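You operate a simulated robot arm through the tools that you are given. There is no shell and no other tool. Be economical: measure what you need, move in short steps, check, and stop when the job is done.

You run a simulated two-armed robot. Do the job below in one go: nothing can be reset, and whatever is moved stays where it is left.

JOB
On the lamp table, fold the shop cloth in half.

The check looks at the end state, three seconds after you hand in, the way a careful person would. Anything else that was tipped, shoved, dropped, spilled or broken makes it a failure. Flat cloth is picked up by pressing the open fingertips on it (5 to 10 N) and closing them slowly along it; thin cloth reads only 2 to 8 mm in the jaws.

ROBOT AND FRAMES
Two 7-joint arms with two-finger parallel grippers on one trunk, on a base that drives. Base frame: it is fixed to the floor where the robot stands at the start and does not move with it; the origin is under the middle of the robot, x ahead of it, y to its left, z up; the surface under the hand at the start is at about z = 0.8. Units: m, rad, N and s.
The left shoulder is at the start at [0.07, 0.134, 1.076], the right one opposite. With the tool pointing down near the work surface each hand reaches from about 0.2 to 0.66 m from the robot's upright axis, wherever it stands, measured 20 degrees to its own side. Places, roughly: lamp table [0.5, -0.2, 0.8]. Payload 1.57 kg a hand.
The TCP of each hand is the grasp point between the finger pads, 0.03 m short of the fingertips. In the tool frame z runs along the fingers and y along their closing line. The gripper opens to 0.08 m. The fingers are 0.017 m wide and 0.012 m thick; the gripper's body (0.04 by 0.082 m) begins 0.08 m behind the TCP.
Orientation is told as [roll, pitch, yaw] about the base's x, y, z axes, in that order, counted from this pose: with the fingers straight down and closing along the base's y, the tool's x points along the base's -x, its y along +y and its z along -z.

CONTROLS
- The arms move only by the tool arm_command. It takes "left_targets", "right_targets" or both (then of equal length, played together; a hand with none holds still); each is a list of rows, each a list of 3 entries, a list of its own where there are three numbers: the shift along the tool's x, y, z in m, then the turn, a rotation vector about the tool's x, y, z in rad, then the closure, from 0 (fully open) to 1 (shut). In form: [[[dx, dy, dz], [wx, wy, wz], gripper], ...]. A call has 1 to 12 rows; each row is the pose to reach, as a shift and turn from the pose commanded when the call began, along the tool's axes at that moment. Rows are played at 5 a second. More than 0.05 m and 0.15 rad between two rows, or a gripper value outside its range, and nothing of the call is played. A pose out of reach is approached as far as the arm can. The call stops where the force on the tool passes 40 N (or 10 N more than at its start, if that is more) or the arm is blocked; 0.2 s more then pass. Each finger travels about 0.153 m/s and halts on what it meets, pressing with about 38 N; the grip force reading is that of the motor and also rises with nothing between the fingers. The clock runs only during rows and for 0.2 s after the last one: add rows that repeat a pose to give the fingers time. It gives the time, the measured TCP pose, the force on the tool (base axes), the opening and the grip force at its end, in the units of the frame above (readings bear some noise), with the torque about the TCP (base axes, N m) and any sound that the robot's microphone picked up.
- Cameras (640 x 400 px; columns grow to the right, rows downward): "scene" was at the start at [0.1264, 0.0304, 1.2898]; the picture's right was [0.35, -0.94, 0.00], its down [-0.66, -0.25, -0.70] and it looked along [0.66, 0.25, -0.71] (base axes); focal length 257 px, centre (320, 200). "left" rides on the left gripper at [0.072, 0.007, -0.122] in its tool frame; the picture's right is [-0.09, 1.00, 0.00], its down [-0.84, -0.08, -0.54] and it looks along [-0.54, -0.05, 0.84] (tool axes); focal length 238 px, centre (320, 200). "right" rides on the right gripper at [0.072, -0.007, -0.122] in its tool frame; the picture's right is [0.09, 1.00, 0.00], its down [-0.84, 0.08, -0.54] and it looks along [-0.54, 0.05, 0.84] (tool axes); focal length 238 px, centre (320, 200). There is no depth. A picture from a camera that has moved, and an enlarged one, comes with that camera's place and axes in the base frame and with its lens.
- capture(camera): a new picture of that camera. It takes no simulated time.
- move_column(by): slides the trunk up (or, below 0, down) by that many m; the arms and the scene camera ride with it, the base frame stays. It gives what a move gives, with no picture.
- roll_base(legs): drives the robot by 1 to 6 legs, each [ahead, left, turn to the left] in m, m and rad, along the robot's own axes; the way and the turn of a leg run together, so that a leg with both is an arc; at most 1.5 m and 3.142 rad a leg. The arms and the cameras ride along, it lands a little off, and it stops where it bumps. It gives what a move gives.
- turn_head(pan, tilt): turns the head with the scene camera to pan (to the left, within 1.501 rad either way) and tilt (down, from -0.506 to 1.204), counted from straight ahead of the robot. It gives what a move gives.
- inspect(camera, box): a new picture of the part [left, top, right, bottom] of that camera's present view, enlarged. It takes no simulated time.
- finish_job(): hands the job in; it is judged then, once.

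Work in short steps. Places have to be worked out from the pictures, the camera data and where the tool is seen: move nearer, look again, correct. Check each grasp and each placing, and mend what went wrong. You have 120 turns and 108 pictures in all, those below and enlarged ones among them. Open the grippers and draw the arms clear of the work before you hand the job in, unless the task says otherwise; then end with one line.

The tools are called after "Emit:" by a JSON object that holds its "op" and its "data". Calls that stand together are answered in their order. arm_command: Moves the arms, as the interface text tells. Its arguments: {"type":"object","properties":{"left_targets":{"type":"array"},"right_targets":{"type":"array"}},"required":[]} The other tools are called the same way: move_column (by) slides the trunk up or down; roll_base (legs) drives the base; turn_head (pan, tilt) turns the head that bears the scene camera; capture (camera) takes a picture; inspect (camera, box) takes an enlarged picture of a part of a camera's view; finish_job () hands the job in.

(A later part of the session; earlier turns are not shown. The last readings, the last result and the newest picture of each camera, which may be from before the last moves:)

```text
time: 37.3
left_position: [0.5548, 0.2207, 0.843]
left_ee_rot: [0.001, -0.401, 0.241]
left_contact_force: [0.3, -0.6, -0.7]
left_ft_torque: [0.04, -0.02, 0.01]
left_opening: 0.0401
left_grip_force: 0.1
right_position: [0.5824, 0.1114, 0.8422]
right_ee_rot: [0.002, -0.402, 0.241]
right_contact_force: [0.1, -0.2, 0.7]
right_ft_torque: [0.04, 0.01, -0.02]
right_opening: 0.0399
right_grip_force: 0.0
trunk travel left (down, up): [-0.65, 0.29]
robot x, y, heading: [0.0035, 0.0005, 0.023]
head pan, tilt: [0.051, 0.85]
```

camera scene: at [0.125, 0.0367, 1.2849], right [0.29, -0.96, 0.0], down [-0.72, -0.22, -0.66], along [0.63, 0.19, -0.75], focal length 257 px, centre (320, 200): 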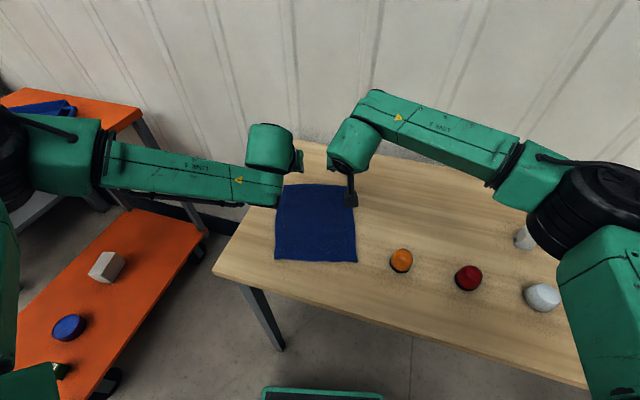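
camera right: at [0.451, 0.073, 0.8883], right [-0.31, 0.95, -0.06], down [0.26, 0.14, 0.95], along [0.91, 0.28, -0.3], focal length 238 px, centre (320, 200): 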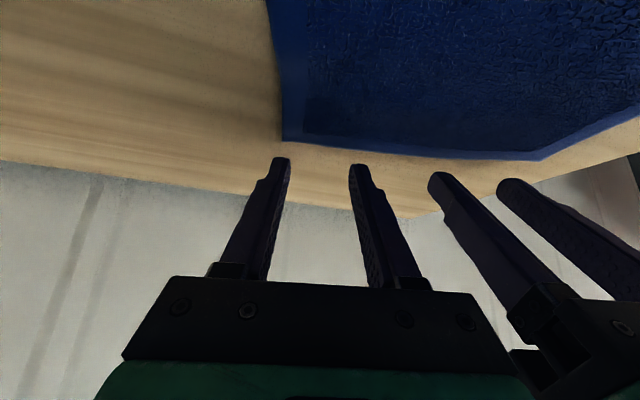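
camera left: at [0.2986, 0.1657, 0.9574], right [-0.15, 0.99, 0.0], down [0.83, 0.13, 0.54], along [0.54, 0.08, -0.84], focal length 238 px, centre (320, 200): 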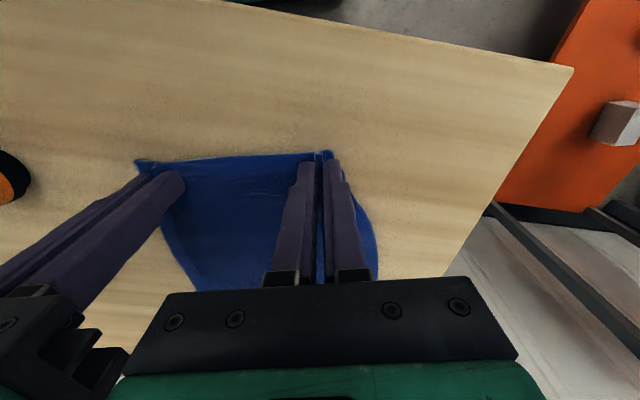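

At 0.4 tilt both hands reach the far corners. Since they're here, I'll fold far edge to near edge. That way the forward tilt turns the edge in the right sense, and the end lies in the easy zone. I'll look at how the fingers sit relative to the far edge.

Emit:
{"op": "capture", "data": {"camera": "scene"}}

Emit:
{"op": "capture", "data": {"camera": "right"}}

Emit:
{"op": "capture", "data": {"camera": "left"}}

```text
85 pictures are left
camera scene: at [0.1282, 0.0076, 1.285], right [0.07, -1.0, 0.0], down [-0.75, -0.05, -0.66], along [0.66, 0.05, -0.75], focal length 257 px, centre (320, 200)
```

scene: 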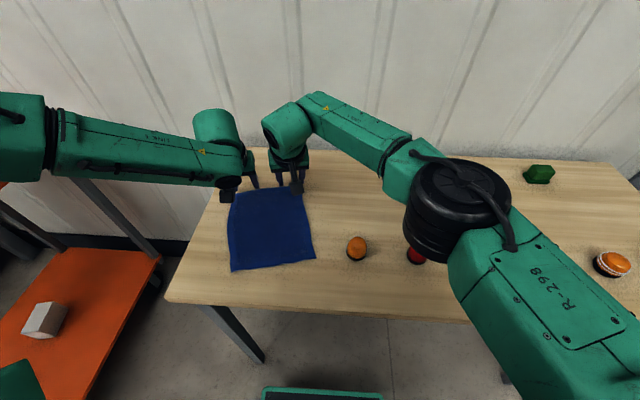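

```text
84 pictures are left
camera right: at [0.4718, 0.0766, 0.9262], right [-0.32, 0.95, -0.03], down [0.52, 0.21, 0.83], along [0.79, 0.24, -0.56], focal length 238 px, centre (320, 200)
```

right: 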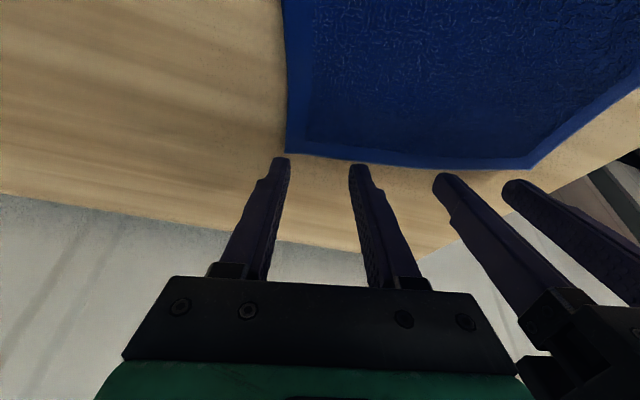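

```text
83 pictures are left
camera left: at [0.4427, 0.2009, 0.9287], right [-0.16, 0.99, 0.04], down [0.56, 0.06, 0.83], along [0.81, 0.15, -0.56], focal length 238 px, centre (320, 200)
```

left: 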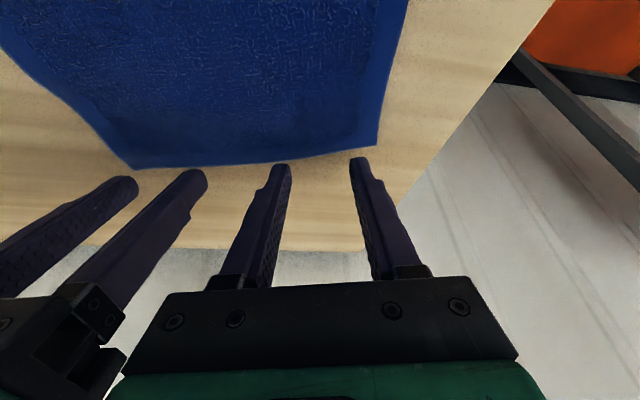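

I place the far corners at about TR (0.600, 0.088) and TL (0.555, 0.266). I'll shift both hands slightly so the tips land 10 mm inside the edge and 35 mm in from the corners, then lower to light contact.

Emit:
{"op": "arm_command", "data": {"right_targets": [[[0.0024, 0.0079, -0.001], [0, 0, 0], 0.5], [[0.0045, 0.0079, 0.004], [0, 0, 0], 0.5], [[0.0061, 0.0079, 0.0077], [0, 0, 0], 0.5], [[0.0061, 0.0079, 0.0077], [0, 0, 0], 0.5]], "left_targets": [[[0.0026, 0.0087, -0.001], [0, 0, 0], 0.5], [[0.005, 0.0087, 0.0045], [0, 0, 0], 0.5], [[0.0067, 0.0087, 0.0086], [0, 0, 0], 0.5], [[0.0067, 0.0087, 0.0086], [0, 0, 0], 0.5]]}}

```text
time: 38.3
left_position: [0.5501, 0.2285, 0.8332]
left_ee_rot: [0.001, -0.404, 0.241]
left_contact_force: [1.0, 0.3, 3.1]
left_ft_torque: [-0.01, -0.04, 0.05]
left_opening: 0.0399
left_grip_force: 0.0
right_position: [0.5775, 0.1183, 0.8339]
right_ee_rot: [-0.002, -0.402, 0.238]
right_contact_force: [1.1, -0.4, 3.1]
right_ft_torque: [0.01, -0.07, -0.02]
right_opening: 0.0398
right_grip_force: 0.1
trunk travel left (down, up): [-0.65, 0.29]
robot x, y, heading: [-0.0028, 0.0034, 0.023]
head pan, tilt: [0.051, 0.85]
```

Both touch at about 3 N. I'll press 1.2 mm more and close slowly.

Emit:
{"op": "arm_command", "data": {"right_targets": [[[0.0005, 0, 0.0011], [0, 0, 0], 0.5], [[0.0005, 0, 0.0011], [0, 0, 0], 0.55], [[0.0005, 0, 0.0011], [0, 0, 0], 0.6], [[0.0005, 0, 0.0011], [0, 0, 0], 0.65], [[0.0005, 0, 0.0011], [0, 0, 0], 0.7], [[0.0005, 0, 0.0011], [0, 0, 0], 0.75], [[0.0005, 0, 0.0011], [0, 0, 0], 0.8], [[0.0005, 0, 0.0011], [0, 0, 0], 0.85], [[0.0005, 0, 0.0011], [0, 0, 0], 0.9], [[0.0005, 0, 0.0011], [0, 0, 0], 0.95], [[0.0005, 0, 0.0011], [0, 0, 0], 1.0], [[0.0005, 0, 0.0011], [0, 0, 0], 1.0]], "left_targets": [[[0.0005, 0, 0.0011], [0, 0, 0], 0.5], [[0.0005, 0, 0.0011], [0, 0, 0], 0.55], [[0.0005, 0, 0.0011], [0, 0, 0], 0.6], [[0.0005, 0, 0.0011], [0, 0, 0], 0.65], [[0.0005, 0, 0.0011], [0, 0, 0], 0.7], [[0.0005, 0, 0.0011], [0, 0, 0], 0.75], [[0.0005, 0, 0.0011], [0, 0, 0], 0.8], [[0.0005, 0, 0.0011], [0, 0, 0], 0.85], [[0.0005, 0, 0.0011], [0, 0, 0], 0.9], [[0.0005, 0, 0.0011], [0, 0, 0], 0.95], [[0.0005, 0, 0.0011], [0, 0, 0], 1.0], [[0.0005, 0, 0.0011], [0, 0, 0], 1.0]]}}

Emit:
{"op": "capture", "data": {"camera": "right"}}

Emit:
{"op": "capture", "data": {"camera": "left"}}

```text
time: 40.9
left_position: [0.5487, 0.2268, 0.8346]
left_ee_rot: [-0.002, -0.405, 0.241]
left_contact_force: [3.9, -14.3, 8.4]
left_ft_torque: [-0.43, -0.17, -0.02]
left_opening: 0.0042
left_grip_force: 25.0
right_position: [0.5748, 0.1185, 0.8339]
right_ee_rot: [0.003, -0.402, 0.242]
right_contact_force: [-2.9, 13.2, 5.4]
right_ft_torque: [0.37, 0.09, 0.09]
right_opening: 0.0036
right_grip_force: 24.4
trunk travel left (down, up): [-0.65, 0.29]
robot x, y, heading: [0.0001, 0.0022, 0.023]
head pan, tilt: [0.051, 0.85]
```

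```text
82 pictures are left
camera right: at [0.4646, 0.0847, 0.917], right [-0.32, 0.95, -0.03], down [0.52, 0.21, 0.83], along [0.79, 0.25, -0.56], focal length 238 px, centre (320, 200)
```

right: 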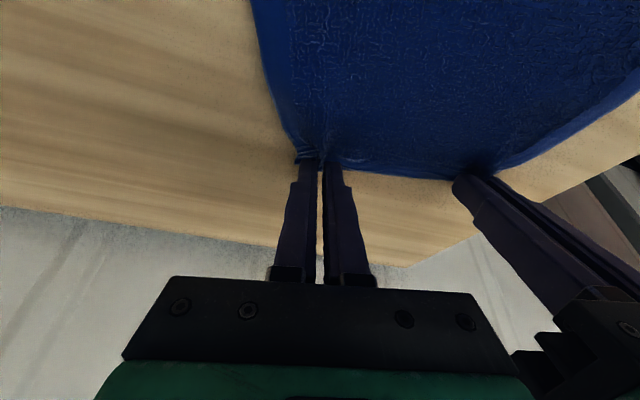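

```text
81 pictures are left
camera left: at [0.4365, 0.2078, 0.918], right [-0.15, 0.99, 0.03], down [0.56, 0.06, 0.83], along [0.82, 0.15, -0.56], focal length 238 px, centre (320, 200)
```

left: 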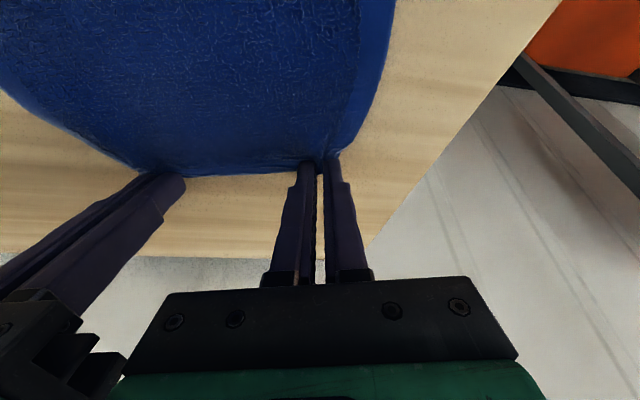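

Both grips hold the far edge at about 4 mm. I'll arc both hands up and back over the midline, easing the sideways tension by 2 mm per hand and adding some tilt.

Emit:
{"op": "arm_command", "data": {"right_targets": [[[-0.0035, 0.001, -0.0106], [0, -0.0146, 0], 1], [[-0.0055, 0.002, -0.0216], [0, -0.029, 0], 1], [[-0.0056, 0.002, -0.0329], [0, -0.044, 0], 1], [[-0.0042, 0.002, -0.0443], [0, -0.058, 0], 1], [[-0.001, 0.002, -0.0557], [0, -0.073, 0], 1], [[0.0036, 0.002, -0.0668], [0, -0.088, 0], 1], [[0.0098, 0.002, -0.0773], [0, -0.102, 0], 1], [[0.0175, 0.002, -0.0873], [0, -0.117, 0], 1], [[0.0263, 0.002, -0.0963], [0, -0.131, 0], 1], [[0.0363, 0.002, -0.1044], [0, -0.146, 0], 1], [[0.0472, 0.002, -0.1114], [0, -0.16, 0], 1], [[0.059, 0.002, -0.1172], [0, -0.175, 0], 1]], "left_targets": [[[-0.0035, -0.001, -0.0106], [0, -0.0146, 0], 1], [[-0.0055, -0.002, -0.0216], [0, -0.029, 0], 1], [[-0.0056, -0.002, -0.0329], [0, -0.044, 0], 1], [[-0.0042, -0.002, -0.0443], [0, -0.058, 0], 1], [[-0.001, -0.002, -0.0557], [0, -0.073, 0], 1], [[0.0036, -0.002, -0.0668], [0, -0.088, 0], 1], [[0.0098, -0.002, -0.0773], [0, -0.102, 0], 1], [[0.0175, -0.002, -0.0873], [0, -0.117, 0], 1], [[0.0263, -0.002, -0.0963], [0, -0.131, 0], 1], [[0.0363, -0.002, -0.1044], [0, -0.146, 0], 1], [[0.0472, -0.002, -0.1114], [0, -0.16, 0], 1], [[0.059, -0.002, -0.1172], [0, -0.175, 0], 1]]}}

Emit:
{"op": "capture", "data": {"camera": "scene"}}

Emit:
{"op": "capture", "data": {"camera": "right"}}

```text
time: 43.5
left_position: [0.4532, 0.203, 0.9155]
left_ee_rot: [0.0, -0.578, 0.242]
left_contact_force: [2.4, -9.2, -0.4]
left_ft_torque: [-0.3, -0.12, -0.09]
left_opening: 0.0043
left_grip_force: 24.9
right_position: [0.4791, 0.0978, 0.9176]
right_ee_rot: [0.002, -0.575, 0.239]
right_contact_force: [-2.7, 8.7, -0.6]
right_ft_torque: [0.29, 0.12, 0.16]
right_opening: 0.0035
right_grip_force: 24.1
trunk travel left (down, up): [-0.65, 0.29]
robot x, y, heading: [-0.0021, -0.0005, 0.022]
head pan, tilt: [0.051, 0.85]
```

```text
80 pictures are left
camera scene: at [0.1275, 0.0085, 1.2851], right [0.07, -1.0, 0.0], down [-0.75, -0.05, -0.66], along [0.66, 0.05, -0.75], focal length 257 px, centre (320, 200)
```

scene: 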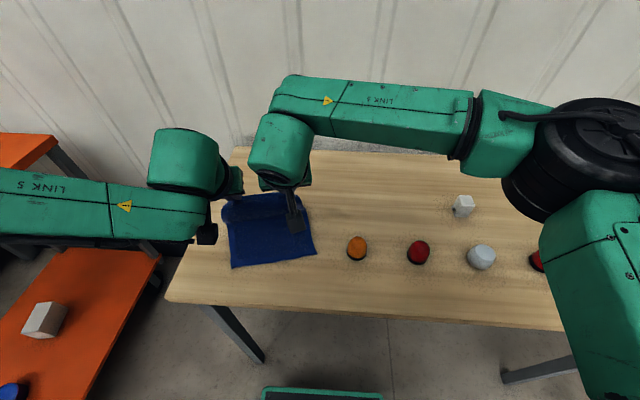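

```text
79 pictures are left
camera right: at [0.3556, 0.06, 0.9799], right [-0.31, 0.95, -0.05], down [0.38, 0.17, 0.91], along [0.87, 0.26, -0.41], focal length 238 px, centre (320, 200)
```

right: 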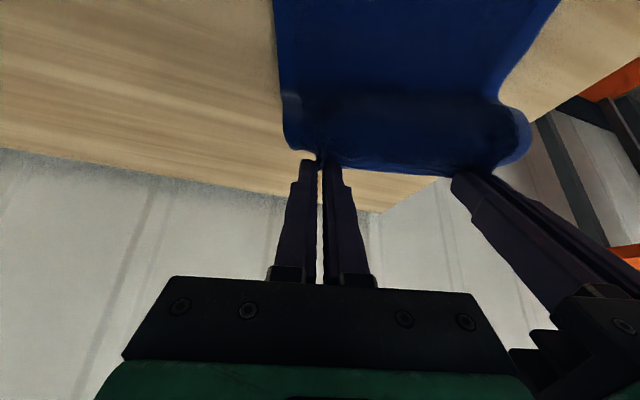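

The fold is rising cleanly, with the edge above the midline. I'll bring it down along the second half of the arc onto the near edge.

Emit:
{"op": "arm_command", "data": {"right_targets": [[[0.014, -0.0008, -0.0079], [0, -0.017, 0], 1], [[0.0287, -0.0016, -0.0137], [0, -0.035, 0], 1], [[0.0439, -0.0024, -0.0175], [0, -0.052, 0], 1], [[0.059, -0.0032, -0.0193], [0, -0.07, 0], 1], [[0.0739, -0.004, -0.0187], [0, -0.087, 0], 1], [[0.0881, -0.0048, -0.0159], [0, -0.104, 0], 1], [[0.1013, -0.0056, -0.011], [0, -0.122, 0], 1], [[0.113, -0.0064, -0.0042], [0, -0.139, 0], 1], [[0.1231, -0.0072, 0.0046], [0, -0.157, 0], 1], [[0.1314, -0.008, 0.0149], [0, -0.174, 0], 1], [[0.1314, -0.008, 0.0149], [0, -0.174, 0], 1]], "left_targets": [[[0.014, -0.0008, -0.0079], [0, -0.017, 0], 1], [[0.0287, -0.0016, -0.0137], [0, -0.035, 0], 1], [[0.0439, -0.0024, -0.0175], [0, -0.052, 0], 1], [[0.059, -0.0032, -0.0193], [0, -0.07, 0], 1], [[0.0739, -0.004, -0.0187], [0, -0.087, 0], 1], [[0.0881, -0.0048, -0.0159], [0, -0.104, 0], 1], [[0.1013, -0.0056, -0.011], [0, -0.122, 0], 1], [[0.113, -0.0064, -0.0042], [0, -0.139, 0], 1], [[0.1231, -0.0072, 0.0046], [0, -0.157, 0], 1], [[0.1314, -0.008, 0.0149], [0, -0.174, 0], 1], [[0.1314, -0.008, 0.0149], [0, -0.174, 0], 1]]}}

Emit:
{"op": "capture", "data": {"camera": "scene"}}

Emit:
{"op": "capture", "data": {"camera": "right"}}

Emit:
{"op": "capture", "data": {"camera": "left"}}

```text
time: 45.9
left_position: [0.4377, 0.1679, 0.8558]
left_ee_rot: [0.008, -0.713, 0.237]
left_contact_force: [-0.6, 0.6, 0.3]
left_ft_torque: [0.0, 0.02, -0.01]
left_opening: 0.004
left_grip_force: 25.1
left hand out of reach, approached as far as the arm can: row 1, 2, 3, 4, 5, 6, 7, 8, 9, 10, 11
right_position: [0.3823, 0.0652, 0.8339]
right_ee_rot: [0.002, -0.751, 0.241]
right_contact_force: [-0.1, 0.4, 1.0]
right_ft_torque: [-0.01, 0.0, 0.01]
right_opening: 0.0
right_grip_force: 21.6
trunk travel left (down, up): [-0.65, 0.29]
robot x, y, heading: [0.0023, -0.0004, 0.024]
head pan, tilt: [0.051, 0.85]
```

```text
78 pictures are left
camera scene: at [0.1276, 0.008, 1.2851], right [0.07, -1.0, 0.0], down [-0.75, -0.05, -0.66], along [0.66, 0.05, -0.75], focal length 257 px, centre (320, 200)
```

scene: 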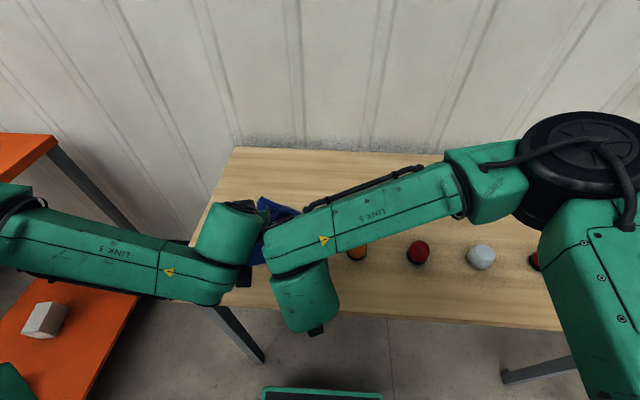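

```text
77 pictures are left
camera right: at [0.2502, 0.0258, 0.873], right [-0.3, 0.95, -0.06], down [0.22, 0.13, 0.97], along [0.93, 0.28, -0.25], focal length 238 px, centre (320, 200)
```

right: 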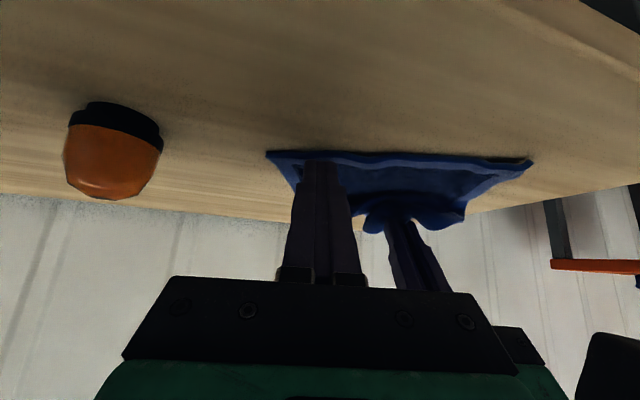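

```text
76 pictures are left
camera left: at [0.3047, 0.1406, 0.9014], right [-0.17, 0.98, 0.07], down [0.29, -0.01, 0.96], along [0.94, 0.18, -0.28], focal length 238 px, centre (320, 200)
```

left: 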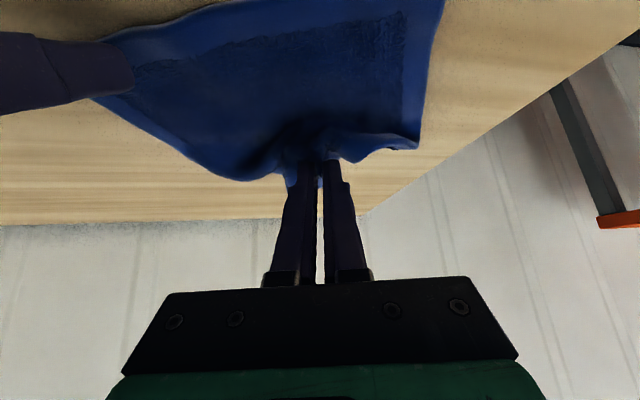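

The left arm hit an inner reach limit with that tilt, and the right grip slipped off. Left still holds its corner. I'll lift the right hand clear, straighten it to vertical, and look at the cloth.

Emit:
{"op": "arm_command", "data": {"right_targets": [[[-0.0273, 0, -0.0293], [0, 0, 0], 1], [[-0.0546, 0, -0.0586], [0, 0.15, 0], 1], [[-0.0818, -0.03, -0.0878], [0, 0.3, 0], 1], [[-0.0818, -0.075, -0.0878], [0, 0.45, 0], 1], [[-0.0818, -0.12, -0.0878], [0, 0.6, 0], 0.8], [[-0.0818, -0.16, -0.0878], [0, 0.75, 0], 0.5]]}}

Emit:
{"op": "capture", "data": {"camera": "scene"}}

Emit:
{"op": "capture", "data": {"camera": "right"}}

```text
time: 47.3
left_position: [0.4377, 0.1655, 0.8542]
left_ee_rot: [0.011, -0.71, 0.238]
left_contact_force: [-0.9, -0.5, 0.5]
left_ft_torque: [0.02, -0.01, -0.01]
left_opening: 0.0037
left_grip_force: 24.6
right_position: [0.4205, -0.0896, 0.9517]
right_ee_rot: [0.001, 0.003, 0.242]
right_contact_force: [-0.1, -0.6, 0.6]
right_ft_torque: [0.02, 0.05, -0.04]
right_opening: 0.0401
right_grip_force: 0.1
trunk travel left (down, up): [-0.65, 0.29]
robot x, y, heading: [0.0044, 0.0016, 0.022]
head pan, tilt: [0.051, 0.85]
```

```text
75 pictures are left
camera scene: at [0.1293, 0.0075, 1.2849], right [0.07, -1.0, 0.0], down [-0.75, -0.05, -0.66], along [0.66, 0.05, -0.75], focal length 257 px, centre (320, 200)
```

scene: 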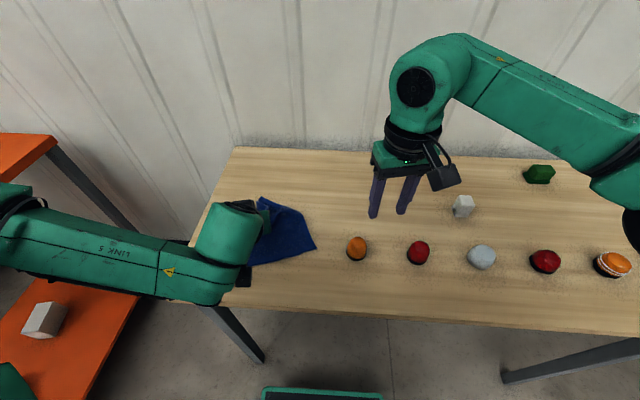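

```text
74 pictures are left
camera right: at [0.3518, -0.1155, 1.0733], right [-0.33, 0.94, 0.0], down [0.8, 0.27, 0.54], along [0.51, 0.18, -0.84], focal length 238 px, centre (320, 200)
```

right: 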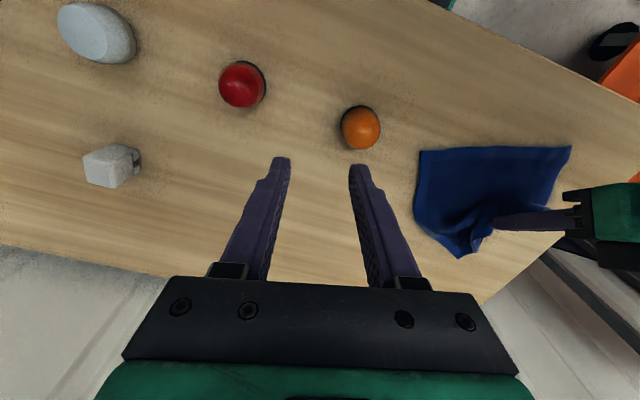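

The near half hasn't moved, and the loose far-right corner lies partway back. I'll untilt the left hand and carry its corner to the near-left corner, with the contact at about (0.369, 0.171).

Emit:
{"op": "arm_command", "data": {"left_targets": [[[-0.0065, 0, -0.0076], [0, 0.1, 0], 1], [[-0.013, 0, -0.0152], [0, 0.2, 0], 1], [[-0.0049, 0.005, -0.0287], [0, 0.3, 0], 1], [[0.0064, 0.01, -0.0385], [0, 0.4, 0], 1], [[0.0211, 0.016, -0.0445], [0, 0.5, 0], 1], [[0.0367, 0.02, -0.0447], [0, 0.5, 0], 1], [[0.048, 0.0222, -0.0413], [0, 0.5, 0], 1], [[0.0558, 0.0222, -0.0322], [0, 0.5, 0], 1], [[0.0597, 0.0222, -0.0277], [0, 0.5, 0], 1], [[0.0597, 0.0222, -0.0277], [0, 0.5, 0], 1]]}}

Emit:
{"op": "capture", "data": {"camera": "right"}}

Emit:
{"op": "capture", "data": {"camera": "left"}}

```text
time: 49.5
left_position: [0.3839, 0.1765, 0.859]
left_ee_rot: [0.001, -0.249, 0.242]
left_contact_force: [0.7, -0.5, -0.4]
left_ft_torque: [0.0, -0.03, 0.01]
left_opening: 0.0036
left_grip_force: 24.3
left hand out of reach, approached as far as the arm can: row 6, 7, 8, 9, 10
right_position: [0.4201, -0.0909, 0.9531]
right_ee_rot: [0.001, -0.001, 0.238]
right_contact_force: [-0.5, -0.2, -1.2]
right_ft_torque: [-0.02, 0.03, 0.0]
right_opening: 0.0402
right_grip_force: 0.1
trunk travel left (down, up): [-0.65, 0.29]
robot x, y, heading: [-0.0009, -0.0005, 0.021]
head pan, tilt: [0.051, 0.85]
```

```text
73 pictures are left
camera right: at [0.3507, -0.1147, 1.0734], right [-0.33, 0.95, 0.0], down [0.79, 0.27, 0.54], along [0.51, 0.18, -0.84], focal length 238 px, centre (320, 200)
```

right: 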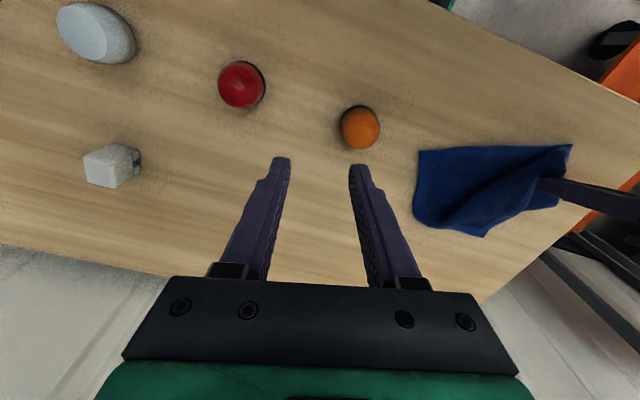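

```text
72 pictures are left
camera left: at [0.2866, 0.1598, 0.9618], right [-0.15, 0.99, 0.02], down [0.68, 0.09, 0.73], along [0.72, 0.13, -0.68], focal length 238 px, centre (320, 200)
```

left: 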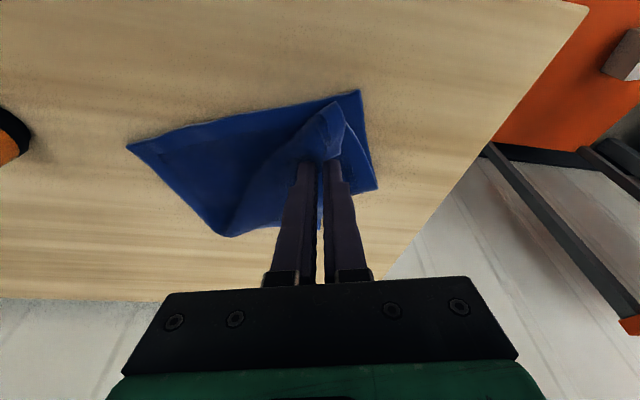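

The held corner has flipped over and lies almost above the near-left corner, about 15 mm too far right. I'll shift it left a little, lower it to the cloth, and look again.

Emit:
{"op": "arm_command", "data": {"left_targets": [[[0, 0.006, 0], [0, 0.05, 0], 1], [[0.002, 0.013, 0.008], [0, 0.1, 0], 1], [[0.004, 0.013, 0.016], [0, 0.1, 0], 1], [[0.006, 0.013, 0.0225], [0, 0.1, 0], 1], [[0.006, 0.013, 0.0225], [0, 0.1, 0], 1]]}}

Emit:
{"op": "capture", "data": {"camera": "left"}}

Emit:
{"op": "inspect", "data": {"camera": "scene", "box": [180, 130, 380, 290]}}

```text
time: 50.7
left_position: [0.3826, 0.1886, 0.8382]
left_ee_rot: [0.0, -0.157, 0.24]
left_contact_force: [-0.2, 1.3, 18.6]
left_ft_torque: [0.03, -0.02, -0.01]
left_opening: 0.004
left_grip_force: 25.0
right_position: [0.419, -0.09, 0.953]
right_ee_rot: [0.001, 0.0, 0.24]
right_contact_force: [0.2, 0.5, 0.4]
right_ft_torque: [0.0, -0.02, -0.02]
right_opening: 0.0402
right_grip_force: 0.1
trunk travel left (down, up): [-0.65, 0.29]
robot x, y, heading: [0.0019, 0.0005, 0.022]
head pan, tilt: [0.051, 0.85]
```

```text
71 pictures are left
camera left: at [0.2924, 0.1739, 0.9481], right [-0.15, 0.99, 0.01], down [0.74, 0.1, 0.67], along [0.66, 0.11, -0.75], focal length 238 px, centre (320, 200)
```

left: 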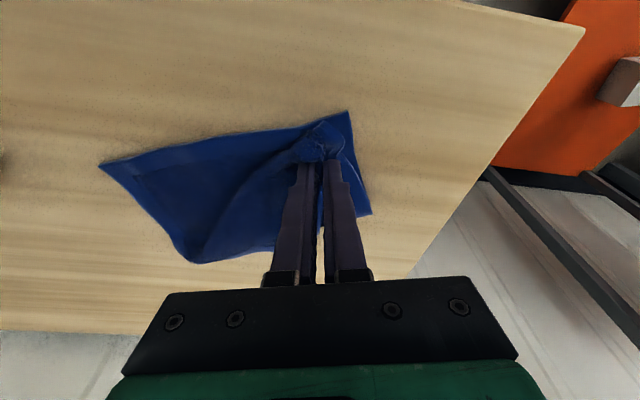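

```text
2.50 times, centred on (280, 210) of scene
camera zoom: at [0.1264, 0.0077, 1.2855], right [0.07, -1.0, 0.0], down [-0.75, -0.05, -0.66], along [0.66, 0.05, -0.75], focal length 642 px, centre (420, 175)
```

zoom: 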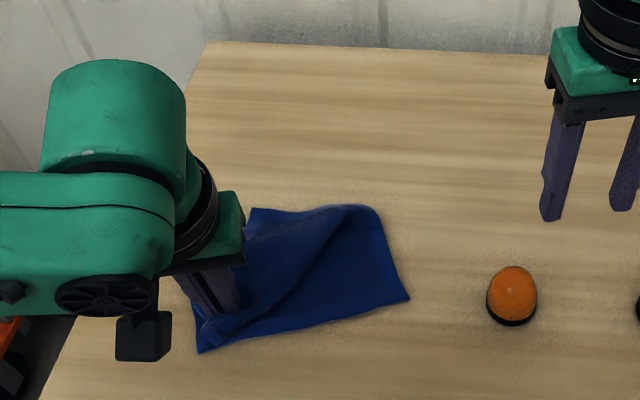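

The left corner is down. I'll release it gently, lift away, and view the whole cloth.

Emit:
{"op": "arm_command", "data": {"left_targets": [[[0, 0, -0.003], [0, 0, 0], 0.9], [[0, 0, -0.003], [0, 0, 0], 0.8], [[0, 0, -0.003], [0, 0, 0], 0.65], [[0, 0, -0.003], [0, 0, 0], 0.5], [[0, 0, -0.02], [0, 0, 0], 0.5], [[0, 0, -0.05], [0, 0, 0], 0.5], [[0, 0.03, -0.08], [0, 0.1, 0], 0.5], [[0, 0.07, -0.1], [0, 0.15, 0], 0.5], [[0, 0.11, -0.1], [0, 0.15, 0], 0.5], [[0, 0.14, -0.1], [0, 0.15, 0], 0.5]]}}

Emit:
{"op": "inspect", "data": {"camera": "scene", "box": [180, 130, 380, 290]}}

Emit:
{"op": "capture", "data": {"camera": "right"}}

Emit:
{"op": "capture", "data": {"camera": "left"}}

```text
time: 52.9
left_position: [0.3359, 0.3226, 0.9339]
left_ee_rot: [0.002, -0.001, 0.237]
left_contact_force: [0.8, 0.0, 0.7]
left_ft_torque: [-0.03, 0.0, 0.0]
left_opening: 0.0402
left_grip_force: 0.1
right_position: [0.4209, -0.0883, 0.9527]
right_ee_rot: [-0.001, 0.002, 0.24]
right_contact_force: [-0.6, 0.4, 0.2]
right_ft_torque: [-0.02, -0.01, -0.02]
right_opening: 0.04
right_grip_force: 0.0
trunk travel left (down, up): [-0.65, 0.29]
robot x, y, heading: [0.0009, 0.0023, 0.028]
head pan, tilt: [0.051, 0.85]
```

```text
2.50 times, centred on (280, 210) of scene
camera zoom: at [0.1291, 0.0099, 1.285], right [0.07, -1.0, 0.0], down [-0.75, -0.05, -0.66], along [0.66, 0.05, -0.75], focal length 642 px, centre (420, 175)
```

zoom: 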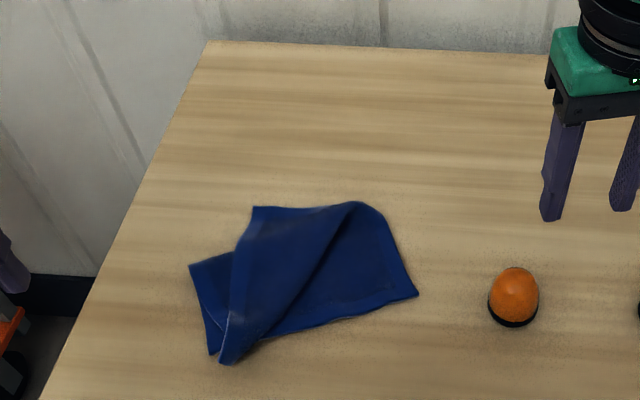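

```text
68 pictures are left
camera right: at [0.3515, -0.1129, 1.0733], right [-0.33, 0.95, 0.0], down [0.8, 0.27, 0.54], along [0.51, 0.18, -0.84], focal length 238 px, centre (320, 200)
```

right: 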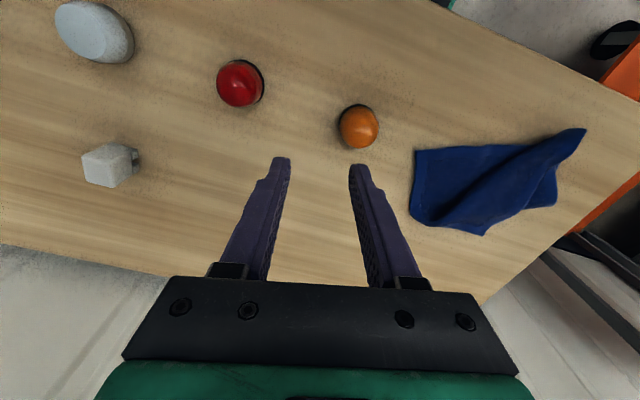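

```text
67 pictures are left
camera left: at [0.2634, 0.3118, 1.0564], right [-0.15, 0.99, 0.0], down [0.83, 0.12, 0.54], along [0.54, 0.08, -0.84], focal length 238 px, centre (320, 200)
```

left: 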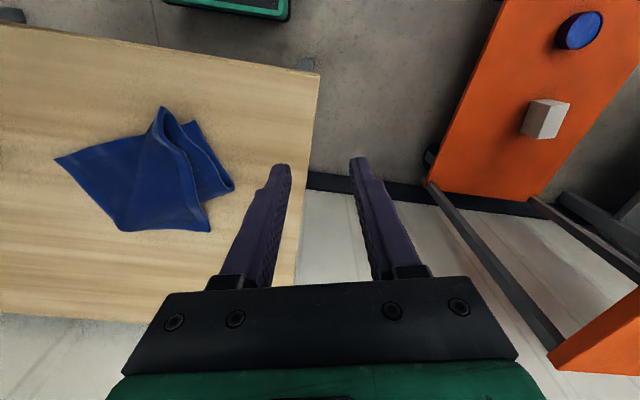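

I read it like this: TL already lies at about (0.345, 0.187), next to BL. TR has flopped left along a diagonal crease to about (0.503, 0.202). It only needs to be flipped over to BR at about (0.418, 0.033), a job for the right hand. I'll turn the base left so the right arm reaches both places.

Emit:
{"op": "roll_base", "data": {"legs": [[0, 0, 0.32]]}}

Emit:
{"op": "capture", "data": {"camera": "scene"}}

Emit:
{"op": "capture", "data": {"camera": "right"}}

```text
time: 54.4
left_position: [0.2189, 0.4091, 0.9338]
left_ee_rot: [0.0, 0.0, 0.559]
left_contact_force: [0.1, 0.0, 0.7]
left_ft_torque: [-0.02, 0.02, 0.01]
left_opening: 0.0399
left_grip_force: 0.0
right_position: [0.4272, 0.0455, 0.9521]
right_ee_rot: [-0.002, 0.0, 0.557]
right_contact_force: [0.3, 0.2, -0.5]
right_ft_torque: [0.0, -0.02, 0.01]
right_opening: 0.04
right_grip_force: 0.1
trunk travel left (down, up): [-0.65, 0.29]
robot x, y, heading: [-0.0011, 0.0023, 0.338]
head pan, tilt: [0.051, 0.85]
```

```text
66 pictures are left
camera scene: at [0.12, 0.048, 1.285], right [0.38, -0.93, 0.0], down [-0.7, -0.28, -0.66], along [0.61, 0.25, -0.75], focal length 257 px, centre (320, 200)
```

scene: 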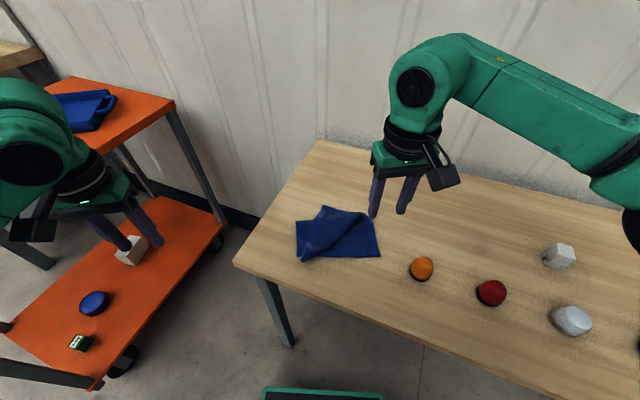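

```text
65 pictures are left
camera right: at [0.3687, 0.0012, 1.0734], right [-0.6, 0.8, 0.0], down [0.67, 0.51, 0.54], along [0.43, 0.33, -0.84], focal length 238 px, centre (320, 200)
```

right: 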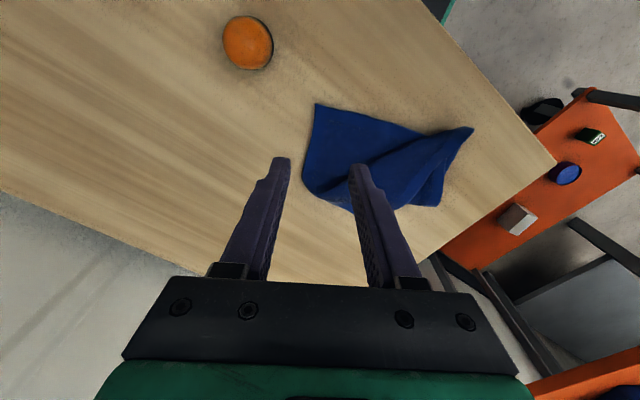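

Let me enlarge the cloth to confirm which layer and corner is where.

Emit:
{"op": "inspect", "data": {"camera": "scene", "box": [275, 190, 400, 268]}}

Emit:
{"op": "inspect", "data": {"camera": "right", "box": [280, 80, 500, 230]}}

```text
5.12 times, centred on (338, 229) of scene
camera zoom: at [0.12, 0.048, 1.285], right [0.38, -0.93, 0.0], down [-0.7, -0.28, -0.66], along [0.61, 0.25, -0.75], focal length 1316 px, centre (230, 52)
```

zoom: 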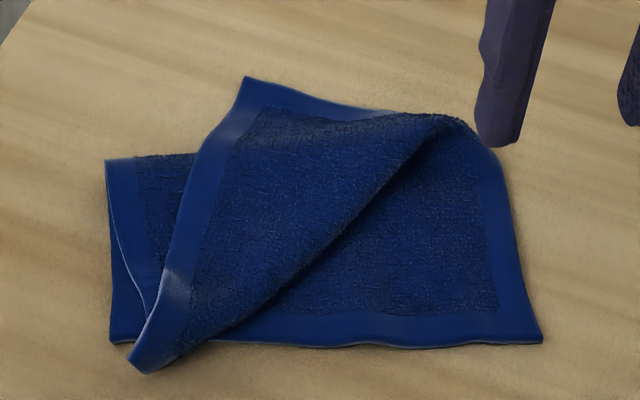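

```text
2.67 times, centred on (390, 155) of right
camera zoom: at [0.3687, 0.0012, 1.0734], right [-0.6, 0.8, 0.0], down [0.67, 0.51, 0.54], along [0.43, 0.33, -0.84], focal length 636 px, centre (133, 320)
```

zoom: 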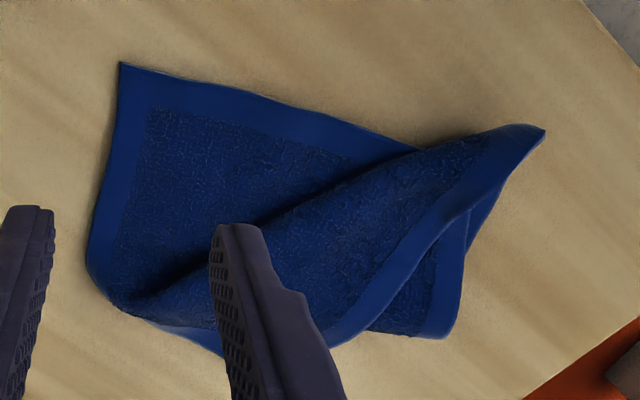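

Now it's clear: the TR corner at about (0.502, 0.195) points away, beyond the lower layer, and lies single on the table. I'll bring the right hand over it at about (0.484, 0.173), turning the closing line across the corner, and stop 3 cm above contact.

Emit:
{"op": "arm_command", "data": {"right_targets": [[[-0.0233, 0.0157, 0.012], [0, 0, -0.05], 0.625], [[-0.0465, 0.0313, 0.024], [0, 0, -0.1], 0.625], [[-0.0698, 0.047, 0.04], [0, 0, -0.15], 0.625], [[-0.093, 0.0626, 0.065], [0, 0, -0.2], 0.625], [[-0.1163, 0.0783, 0.092], [0, 0, -0.25], 0.625], [[-0.1163, 0.0783, 0.092], [0, 0, -0.25], 0.625]]}}

Emit:
{"op": "capture", "data": {"camera": "right"}}

Emit:
{"op": "inspect", "data": {"camera": "scene", "box": [240, 150, 440, 275]}}

```text
time: 55.8
left_position: [0.2183, 0.4087, 0.9346]
left_ee_rot: [0.0, -0.001, 0.558]
left_contact_force: [0.0, -0.5, -0.2]
left_ft_torque: [0.02, 0.01, -0.01]
left_opening: 0.0399
left_grip_force: 0.1
right_position: [0.4859, 0.1724, 0.86]
right_ee_rot: [-0.002, 0.0, 0.806]
right_contact_force: [0.0, -0.7, 0.1]
right_ft_torque: [0.01, 0.01, -0.01]
right_opening: 0.03
right_grip_force: 0.0
trunk travel left (down, up): [-0.65, 0.29]
robot x, y, heading: [0.0022, -0.001, 0.337]
head pan, tilt: [0.051, 0.85]
```

```text
62 pictures are left
camera right: at [0.4386, 0.1153, 0.9816], right [-0.78, 0.62, 0.0], down [0.52, 0.66, 0.54], along [0.34, 0.42, -0.84], focal length 238 px, centre (320, 200)
```

right: 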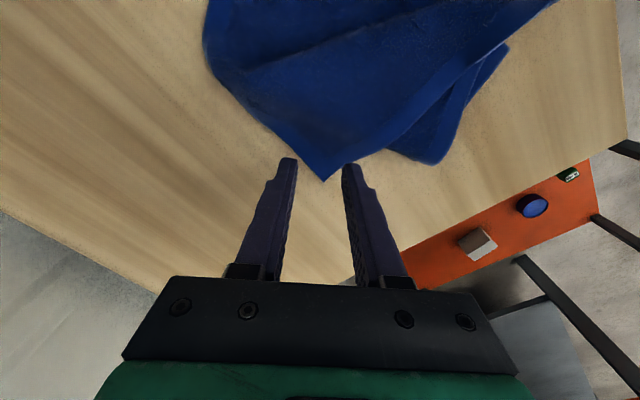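

```text
3.20 times, centred on (340, 212) of scene
camera zoom: at [0.1198, 0.0473, 1.2851], right [0.38, -0.93, 0.0], down [-0.7, -0.28, -0.66], along [0.61, 0.25, -0.75], focal length 822 px, centre (256, 160)
```

zoom: 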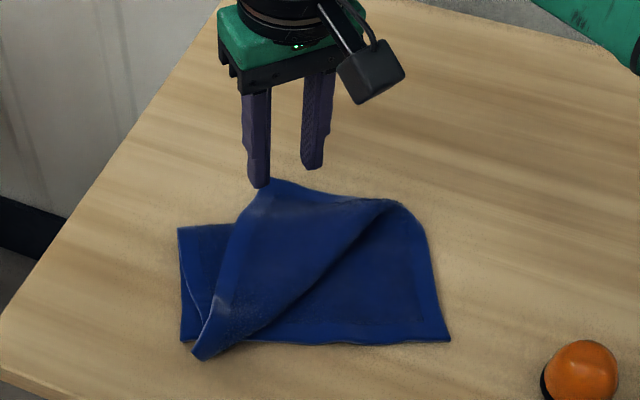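

The corner is at about (0.496, 0.193), 22 mm ahead of the TCP and centred to within 7 mm. I'll adjust slightly and lower to contact.

Emit:
{"op": "arm_command", "data": {"right_targets": [[[0.005, 0.006, 0.012], [0, 0, 0], 0.625], [[0.005, 0.006, 0.024], [0, 0, 0], 0.625], [[0.005, 0.006, 0.0285], [0, 0, 0], 0.625], [[0.005, 0.006, 0.0285], [0, 0, 0], 0.625]]}}

```text
time: 56.8
left_position: [0.2174, 0.4085, 0.9345]
left_ee_rot: [-0.001, -0.001, 0.559]
left_contact_force: [0.3, -0.3, -0.1]
left_ft_torque: [0.04, -0.01, 0.02]
left_opening: 0.0401
left_grip_force: 0.0
right_position: [0.4767, 0.1732, 0.8328]
right_ee_rot: [-0.001, -0.002, 0.805]
right_contact_force: [2.8, 0.3, 11.3]
right_ft_torque: [-0.02, -0.07, 0.03]
right_opening: 0.0299
right_grip_force: 0.0
trunk travel left (down, up): [-0.65, 0.29]
robot x, y, heading: [0.0002, 0.0017, 0.341]
head pan, tilt: [0.051, 0.85]
```

It reads 11 N, a bit firm. I'll ease up 0.3 mm and close slowly.

Emit:
{"op": "arm_command", "data": {"right_targets": [[[0, 0, -0.0004], [0, 0, 0], 0.625], [[0, 0, -0.0004], [0, 0, 0], 0.67], [[0, 0, -0.0004], [0, 0, 0], 0.71], [[0, 0, -0.0004], [0, 0, 0], 0.75], [[0, 0, -0.0004], [0, 0, 0], 0.79], [[0, 0, -0.0004], [0, 0, 0], 0.83], [[0, 0, -0.0004], [0, 0, 0], 0.87], [[0, 0, -0.0004], [0, 0, 0], 0.91], [[0, 0, -0.0004], [0, 0, 0], 0.95], [[0, 0, -0.0004], [0, 0, 0], 1.0], [[0, 0, -0.0004], [0, 0, 0], 1.0]]}}

Emit:
{"op": "capture", "data": {"camera": "right"}}

```text
time: 59.1
left_position: [0.2172, 0.4082, 0.9346]
left_ee_rot: [-0.001, -0.002, 0.559]
left_contact_force: [-0.5, 0.3, -1.5]
left_ft_torque: [0.01, -0.01, 0.01]
left_opening: 0.0401
left_grip_force: 0.1
right_position: [0.476, 0.1732, 0.8336]
right_ee_rot: [0.0, 0.0, 0.806]
right_contact_force: [-1.0, 0.1, 10.0]
right_ft_torque: [-0.01, -0.03, -0.05]
right_opening: 0.0036
right_grip_force: 24.3
trunk travel left (down, up): [-0.65, 0.29]
robot x, y, heading: [0.0004, -0.0019, 0.338]
head pan, tilt: [0.051, 0.85]
```

```text
60 pictures are left
camera right: at [0.4297, 0.1158, 0.9542], right [-0.78, 0.62, 0.0], down [0.52, 0.66, 0.54], along [0.34, 0.42, -0.84], focal length 238 px, centre (320, 200)
```

right: 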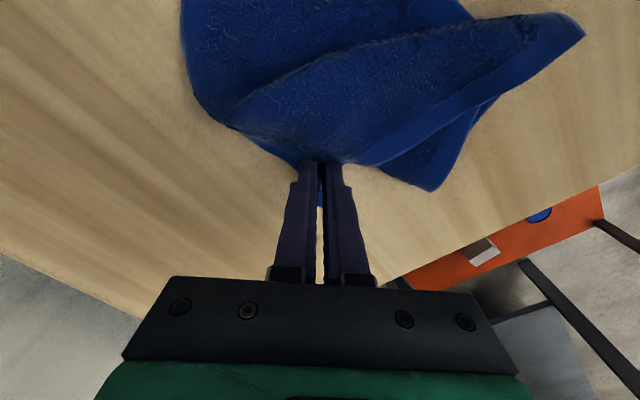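

It's pinched at 3.6 mm. I'll lift 5 cm with a slight pull back and check that only the upper layer comes up.

Emit:
{"op": "arm_command", "data": {"right_targets": [[[0.002, 0, -0.015], [0, 0, 0], 1], [[0.008, 0, -0.03], [0, 0, 0], 1], [[0.018, 0, -0.045], [0, 0, 0], 1], [[0.03, 0, -0.06], [0, 0, 0], 1]]}}

Emit:
{"op": "inspect", "data": {"camera": "scene", "box": [240, 150, 440, 275]}}

Emit:
{"op": "capture", "data": {"camera": "right"}}

```text
time: 60.1
left_position: [0.2181, 0.4084, 0.9344]
left_ee_rot: [0.001, 0.0, 0.559]
left_contact_force: [0.4, -0.1, 0.3]
left_ft_torque: [0.02, -0.01, -0.02]
left_opening: 0.0398
left_grip_force: 0.1
right_position: [0.4547, 0.1512, 0.8917]
right_ee_rot: [0.0, 0.0, 0.807]
right_contact_force: [0.0, -0.9, 0.1]
right_ft_torque: [-0.02, -0.01, -0.02]
right_opening: 0.0037
right_grip_force: 24.5
trunk travel left (down, up): [-0.65, 0.29]
robot x, y, heading: [0.002, -0.0024, 0.343]
head pan, tilt: [0.051, 0.85]
```

```text
3.20 times, centred on (340, 212) of scene
camera zoom: at [0.1195, 0.0476, 1.2851], right [0.38, -0.93, 0.0], down [-0.69, -0.28, -0.66], along [0.61, 0.25, -0.75], focal length 822 px, centre (256, 160)
```

zoom: 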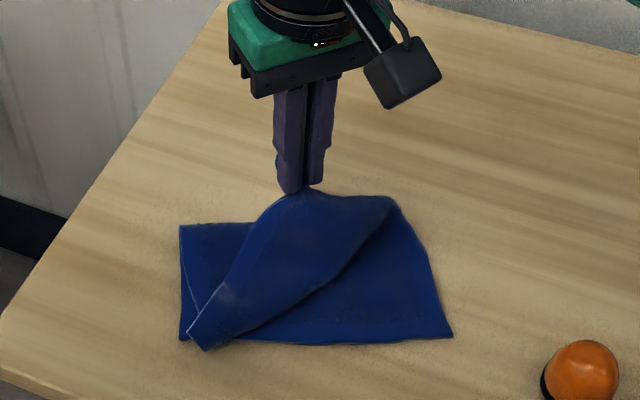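

```text
58 pictures are left
camera right: at [0.4089, 0.0947, 1.0134], right [-0.78, 0.62, 0.0], down [0.52, 0.66, 0.54], along [0.34, 0.42, -0.84], focal length 238 px, centre (320, 200)
```

right: 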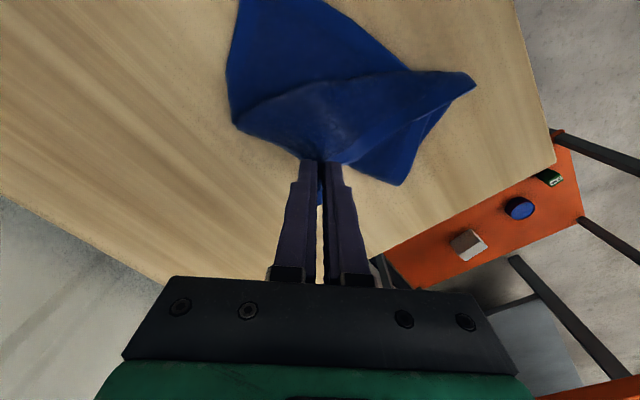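

Only the TR corner came up. I'll carry it over the crease and down towards BR, adding forward tilt as it lands.

Emit:
{"op": "arm_command", "data": {"right_targets": [[[0.012, -0.0055, -0.008], [0, -0.05, 0], 1], [[0.025, -0.0115, -0.013], [0, -0.1, 0], 1], [[0.038, -0.0175, -0.014], [0, -0.15, 0], 1], [[0.051, -0.0235, -0.01], [0, -0.2, 0], 1], [[0.063, -0.029, -0.003], [0, -0.26, 0], 1], [[0.074, -0.034, 0.008], [0, -0.32, 0], 1], [[0.083, -0.0385, 0.02], [0, -0.38, 0], 1], [[0.09, -0.0415, 0.034], [0, -0.44, 0], 1], [[0.095, -0.044, 0.047], [0, -0.5, 0], 1], [[0.0971, -0.0449, 0.056], [0, -0.5, 0], 1], [[0.0971, -0.0449, 0.056], [0, -0.5, 0], 1]]}}

Emit:
{"op": "inspect", "data": {"camera": "scene", "box": [240, 150, 440, 275]}}

Emit:
{"op": "capture", "data": {"camera": "right"}}

```text
time: 62.5
left_position: [0.2174, 0.4095, 0.9358]
left_ee_rot: [0.0, 0.0, 0.559]
left_contact_force: [-0.4, 0.1, -0.8]
left_ft_torque: [-0.03, 0.0, 0.04]
left_opening: 0.0401
left_grip_force: 0.1
right_position: [0.421, 0.0511, 0.8375]
right_ee_rot: [0.001, -0.505, 0.807]
right_contact_force: [2.2, 3.1, 13.1]
right_ft_torque: [0.21, -0.12, -0.03]
right_opening: 0.0041
right_grip_force: 24.4
trunk travel left (down, up): [-0.65, 0.29]
robot x, y, heading: [-0.0034, 0.0009, 0.343]
head pan, tilt: [0.051, 0.85]
```

```text
3.20 times, centred on (340, 212) of scene
camera zoom: at [0.1189, 0.0484, 1.2853], right [0.38, -0.93, 0.0], down [-0.69, -0.28, -0.66], along [0.61, 0.25, -0.75], focal length 822 px, centre (256, 160)
```

zoom: 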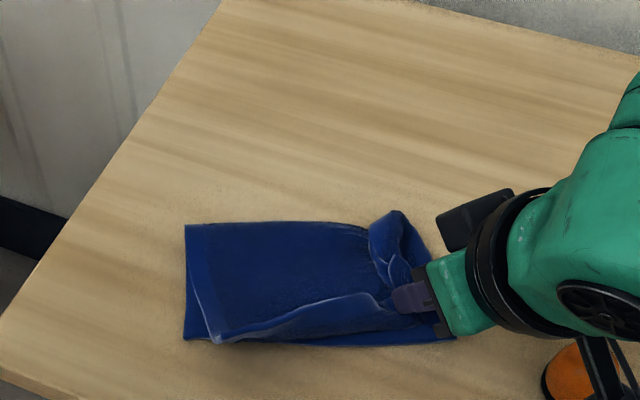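

```text
56 pictures are left
camera right: at [0.3404, -0.0414, 0.9086], right [-0.77, 0.63, -0.04], down [0.27, 0.39, 0.88], along [0.57, 0.67, -0.47], focal length 238 px, centre (320, 200)
```

right: 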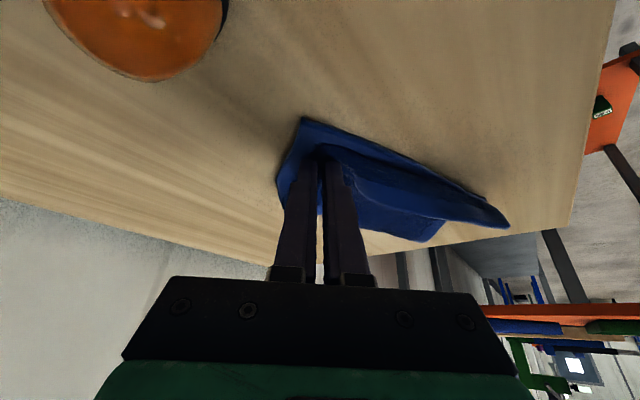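

The corner is at BR. I'll open slowly, then draw the hand straight up along its fingers' axis, clear of the orange knob.

Emit:
{"op": "arm_command", "data": {"right_targets": [[[-0.001, 0, -0.002], [0, 0, 0], 0.93], [[-0.001, 0, -0.002], [0, 0, 0], 0.86], [[-0.001, 0, -0.002], [0, 0, 0], 0.79], [[-0.001, 0, -0.002], [0, 0, 0], 0.72], [[-0.001, 0, -0.002], [0, 0, 0], 0.65], [[-0.005, 0, -0.01], [0, 0, 0], 0.65], [[-0.019, 0, -0.035], [0, 0, 0], 0.65], [[-0.034, 0, -0.07], [0, 0, 0], 0.65], [[-0.048, 0, -0.1], [0, 0.1, 0], 0.65], [[-0.048, -0.04, -0.12], [0, 0.25, 0], 0.65], [[-0.048, -0.08, -0.12], [0, 0.4, 0], 0.65], [[-0.048, -0.12, -0.12], [0, 0.5, 0], 0.65]]}}

Emit:
{"op": "inspect", "data": {"camera": "scene", "box": [240, 150, 440, 275]}}

Emit:
{"op": "capture", "data": {"camera": "right"}}

```text
time: 65.2
left_position: [0.2186, 0.4086, 0.9337]
left_ee_rot: [-0.001, -0.001, 0.557]
left_contact_force: [-0.3, 0.1, 0.3]
left_ft_torque: [-0.01, 0.02, -0.02]
left_opening: 0.0399
left_grip_force: 0.1
right_position: [0.4898, -0.0348, 0.9637]
right_ee_rot: [0.003, -0.023, 0.805]
right_contact_force: [-0.6, 0.2, -1.0]
right_ft_torque: [0.05, -0.01, 0.01]
right_opening: 0.028
right_grip_force: 0.1
right hand out of reach, approached as far as the arm can: row 12
trunk travel left (down, up): [-0.65, 0.29]
robot x, y, heading: [-0.0009, 0.002, 0.336]
head pan, tilt: [0.051, 0.85]
```

```text
3.20 times, centred on (340, 212) of scene
camera zoom: at [0.1204, 0.0478, 1.285], right [0.38, -0.93, 0.0], down [-0.7, -0.28, -0.66], along [0.61, 0.25, -0.75], focal length 822 px, centre (256, 160)
```

zoom: 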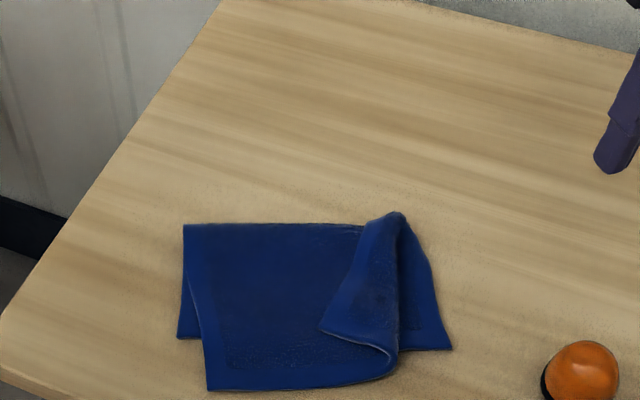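

```text
54 pictures are left
camera right: at [0.4421, -0.0959, 1.0833], right [-0.78, 0.62, 0.0], down [0.52, 0.65, 0.56], along [0.35, 0.44, -0.83], focal length 238 px, centre (320, 200)
```

right: 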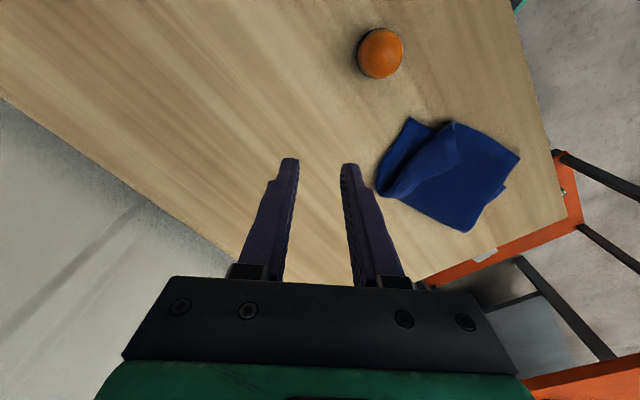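

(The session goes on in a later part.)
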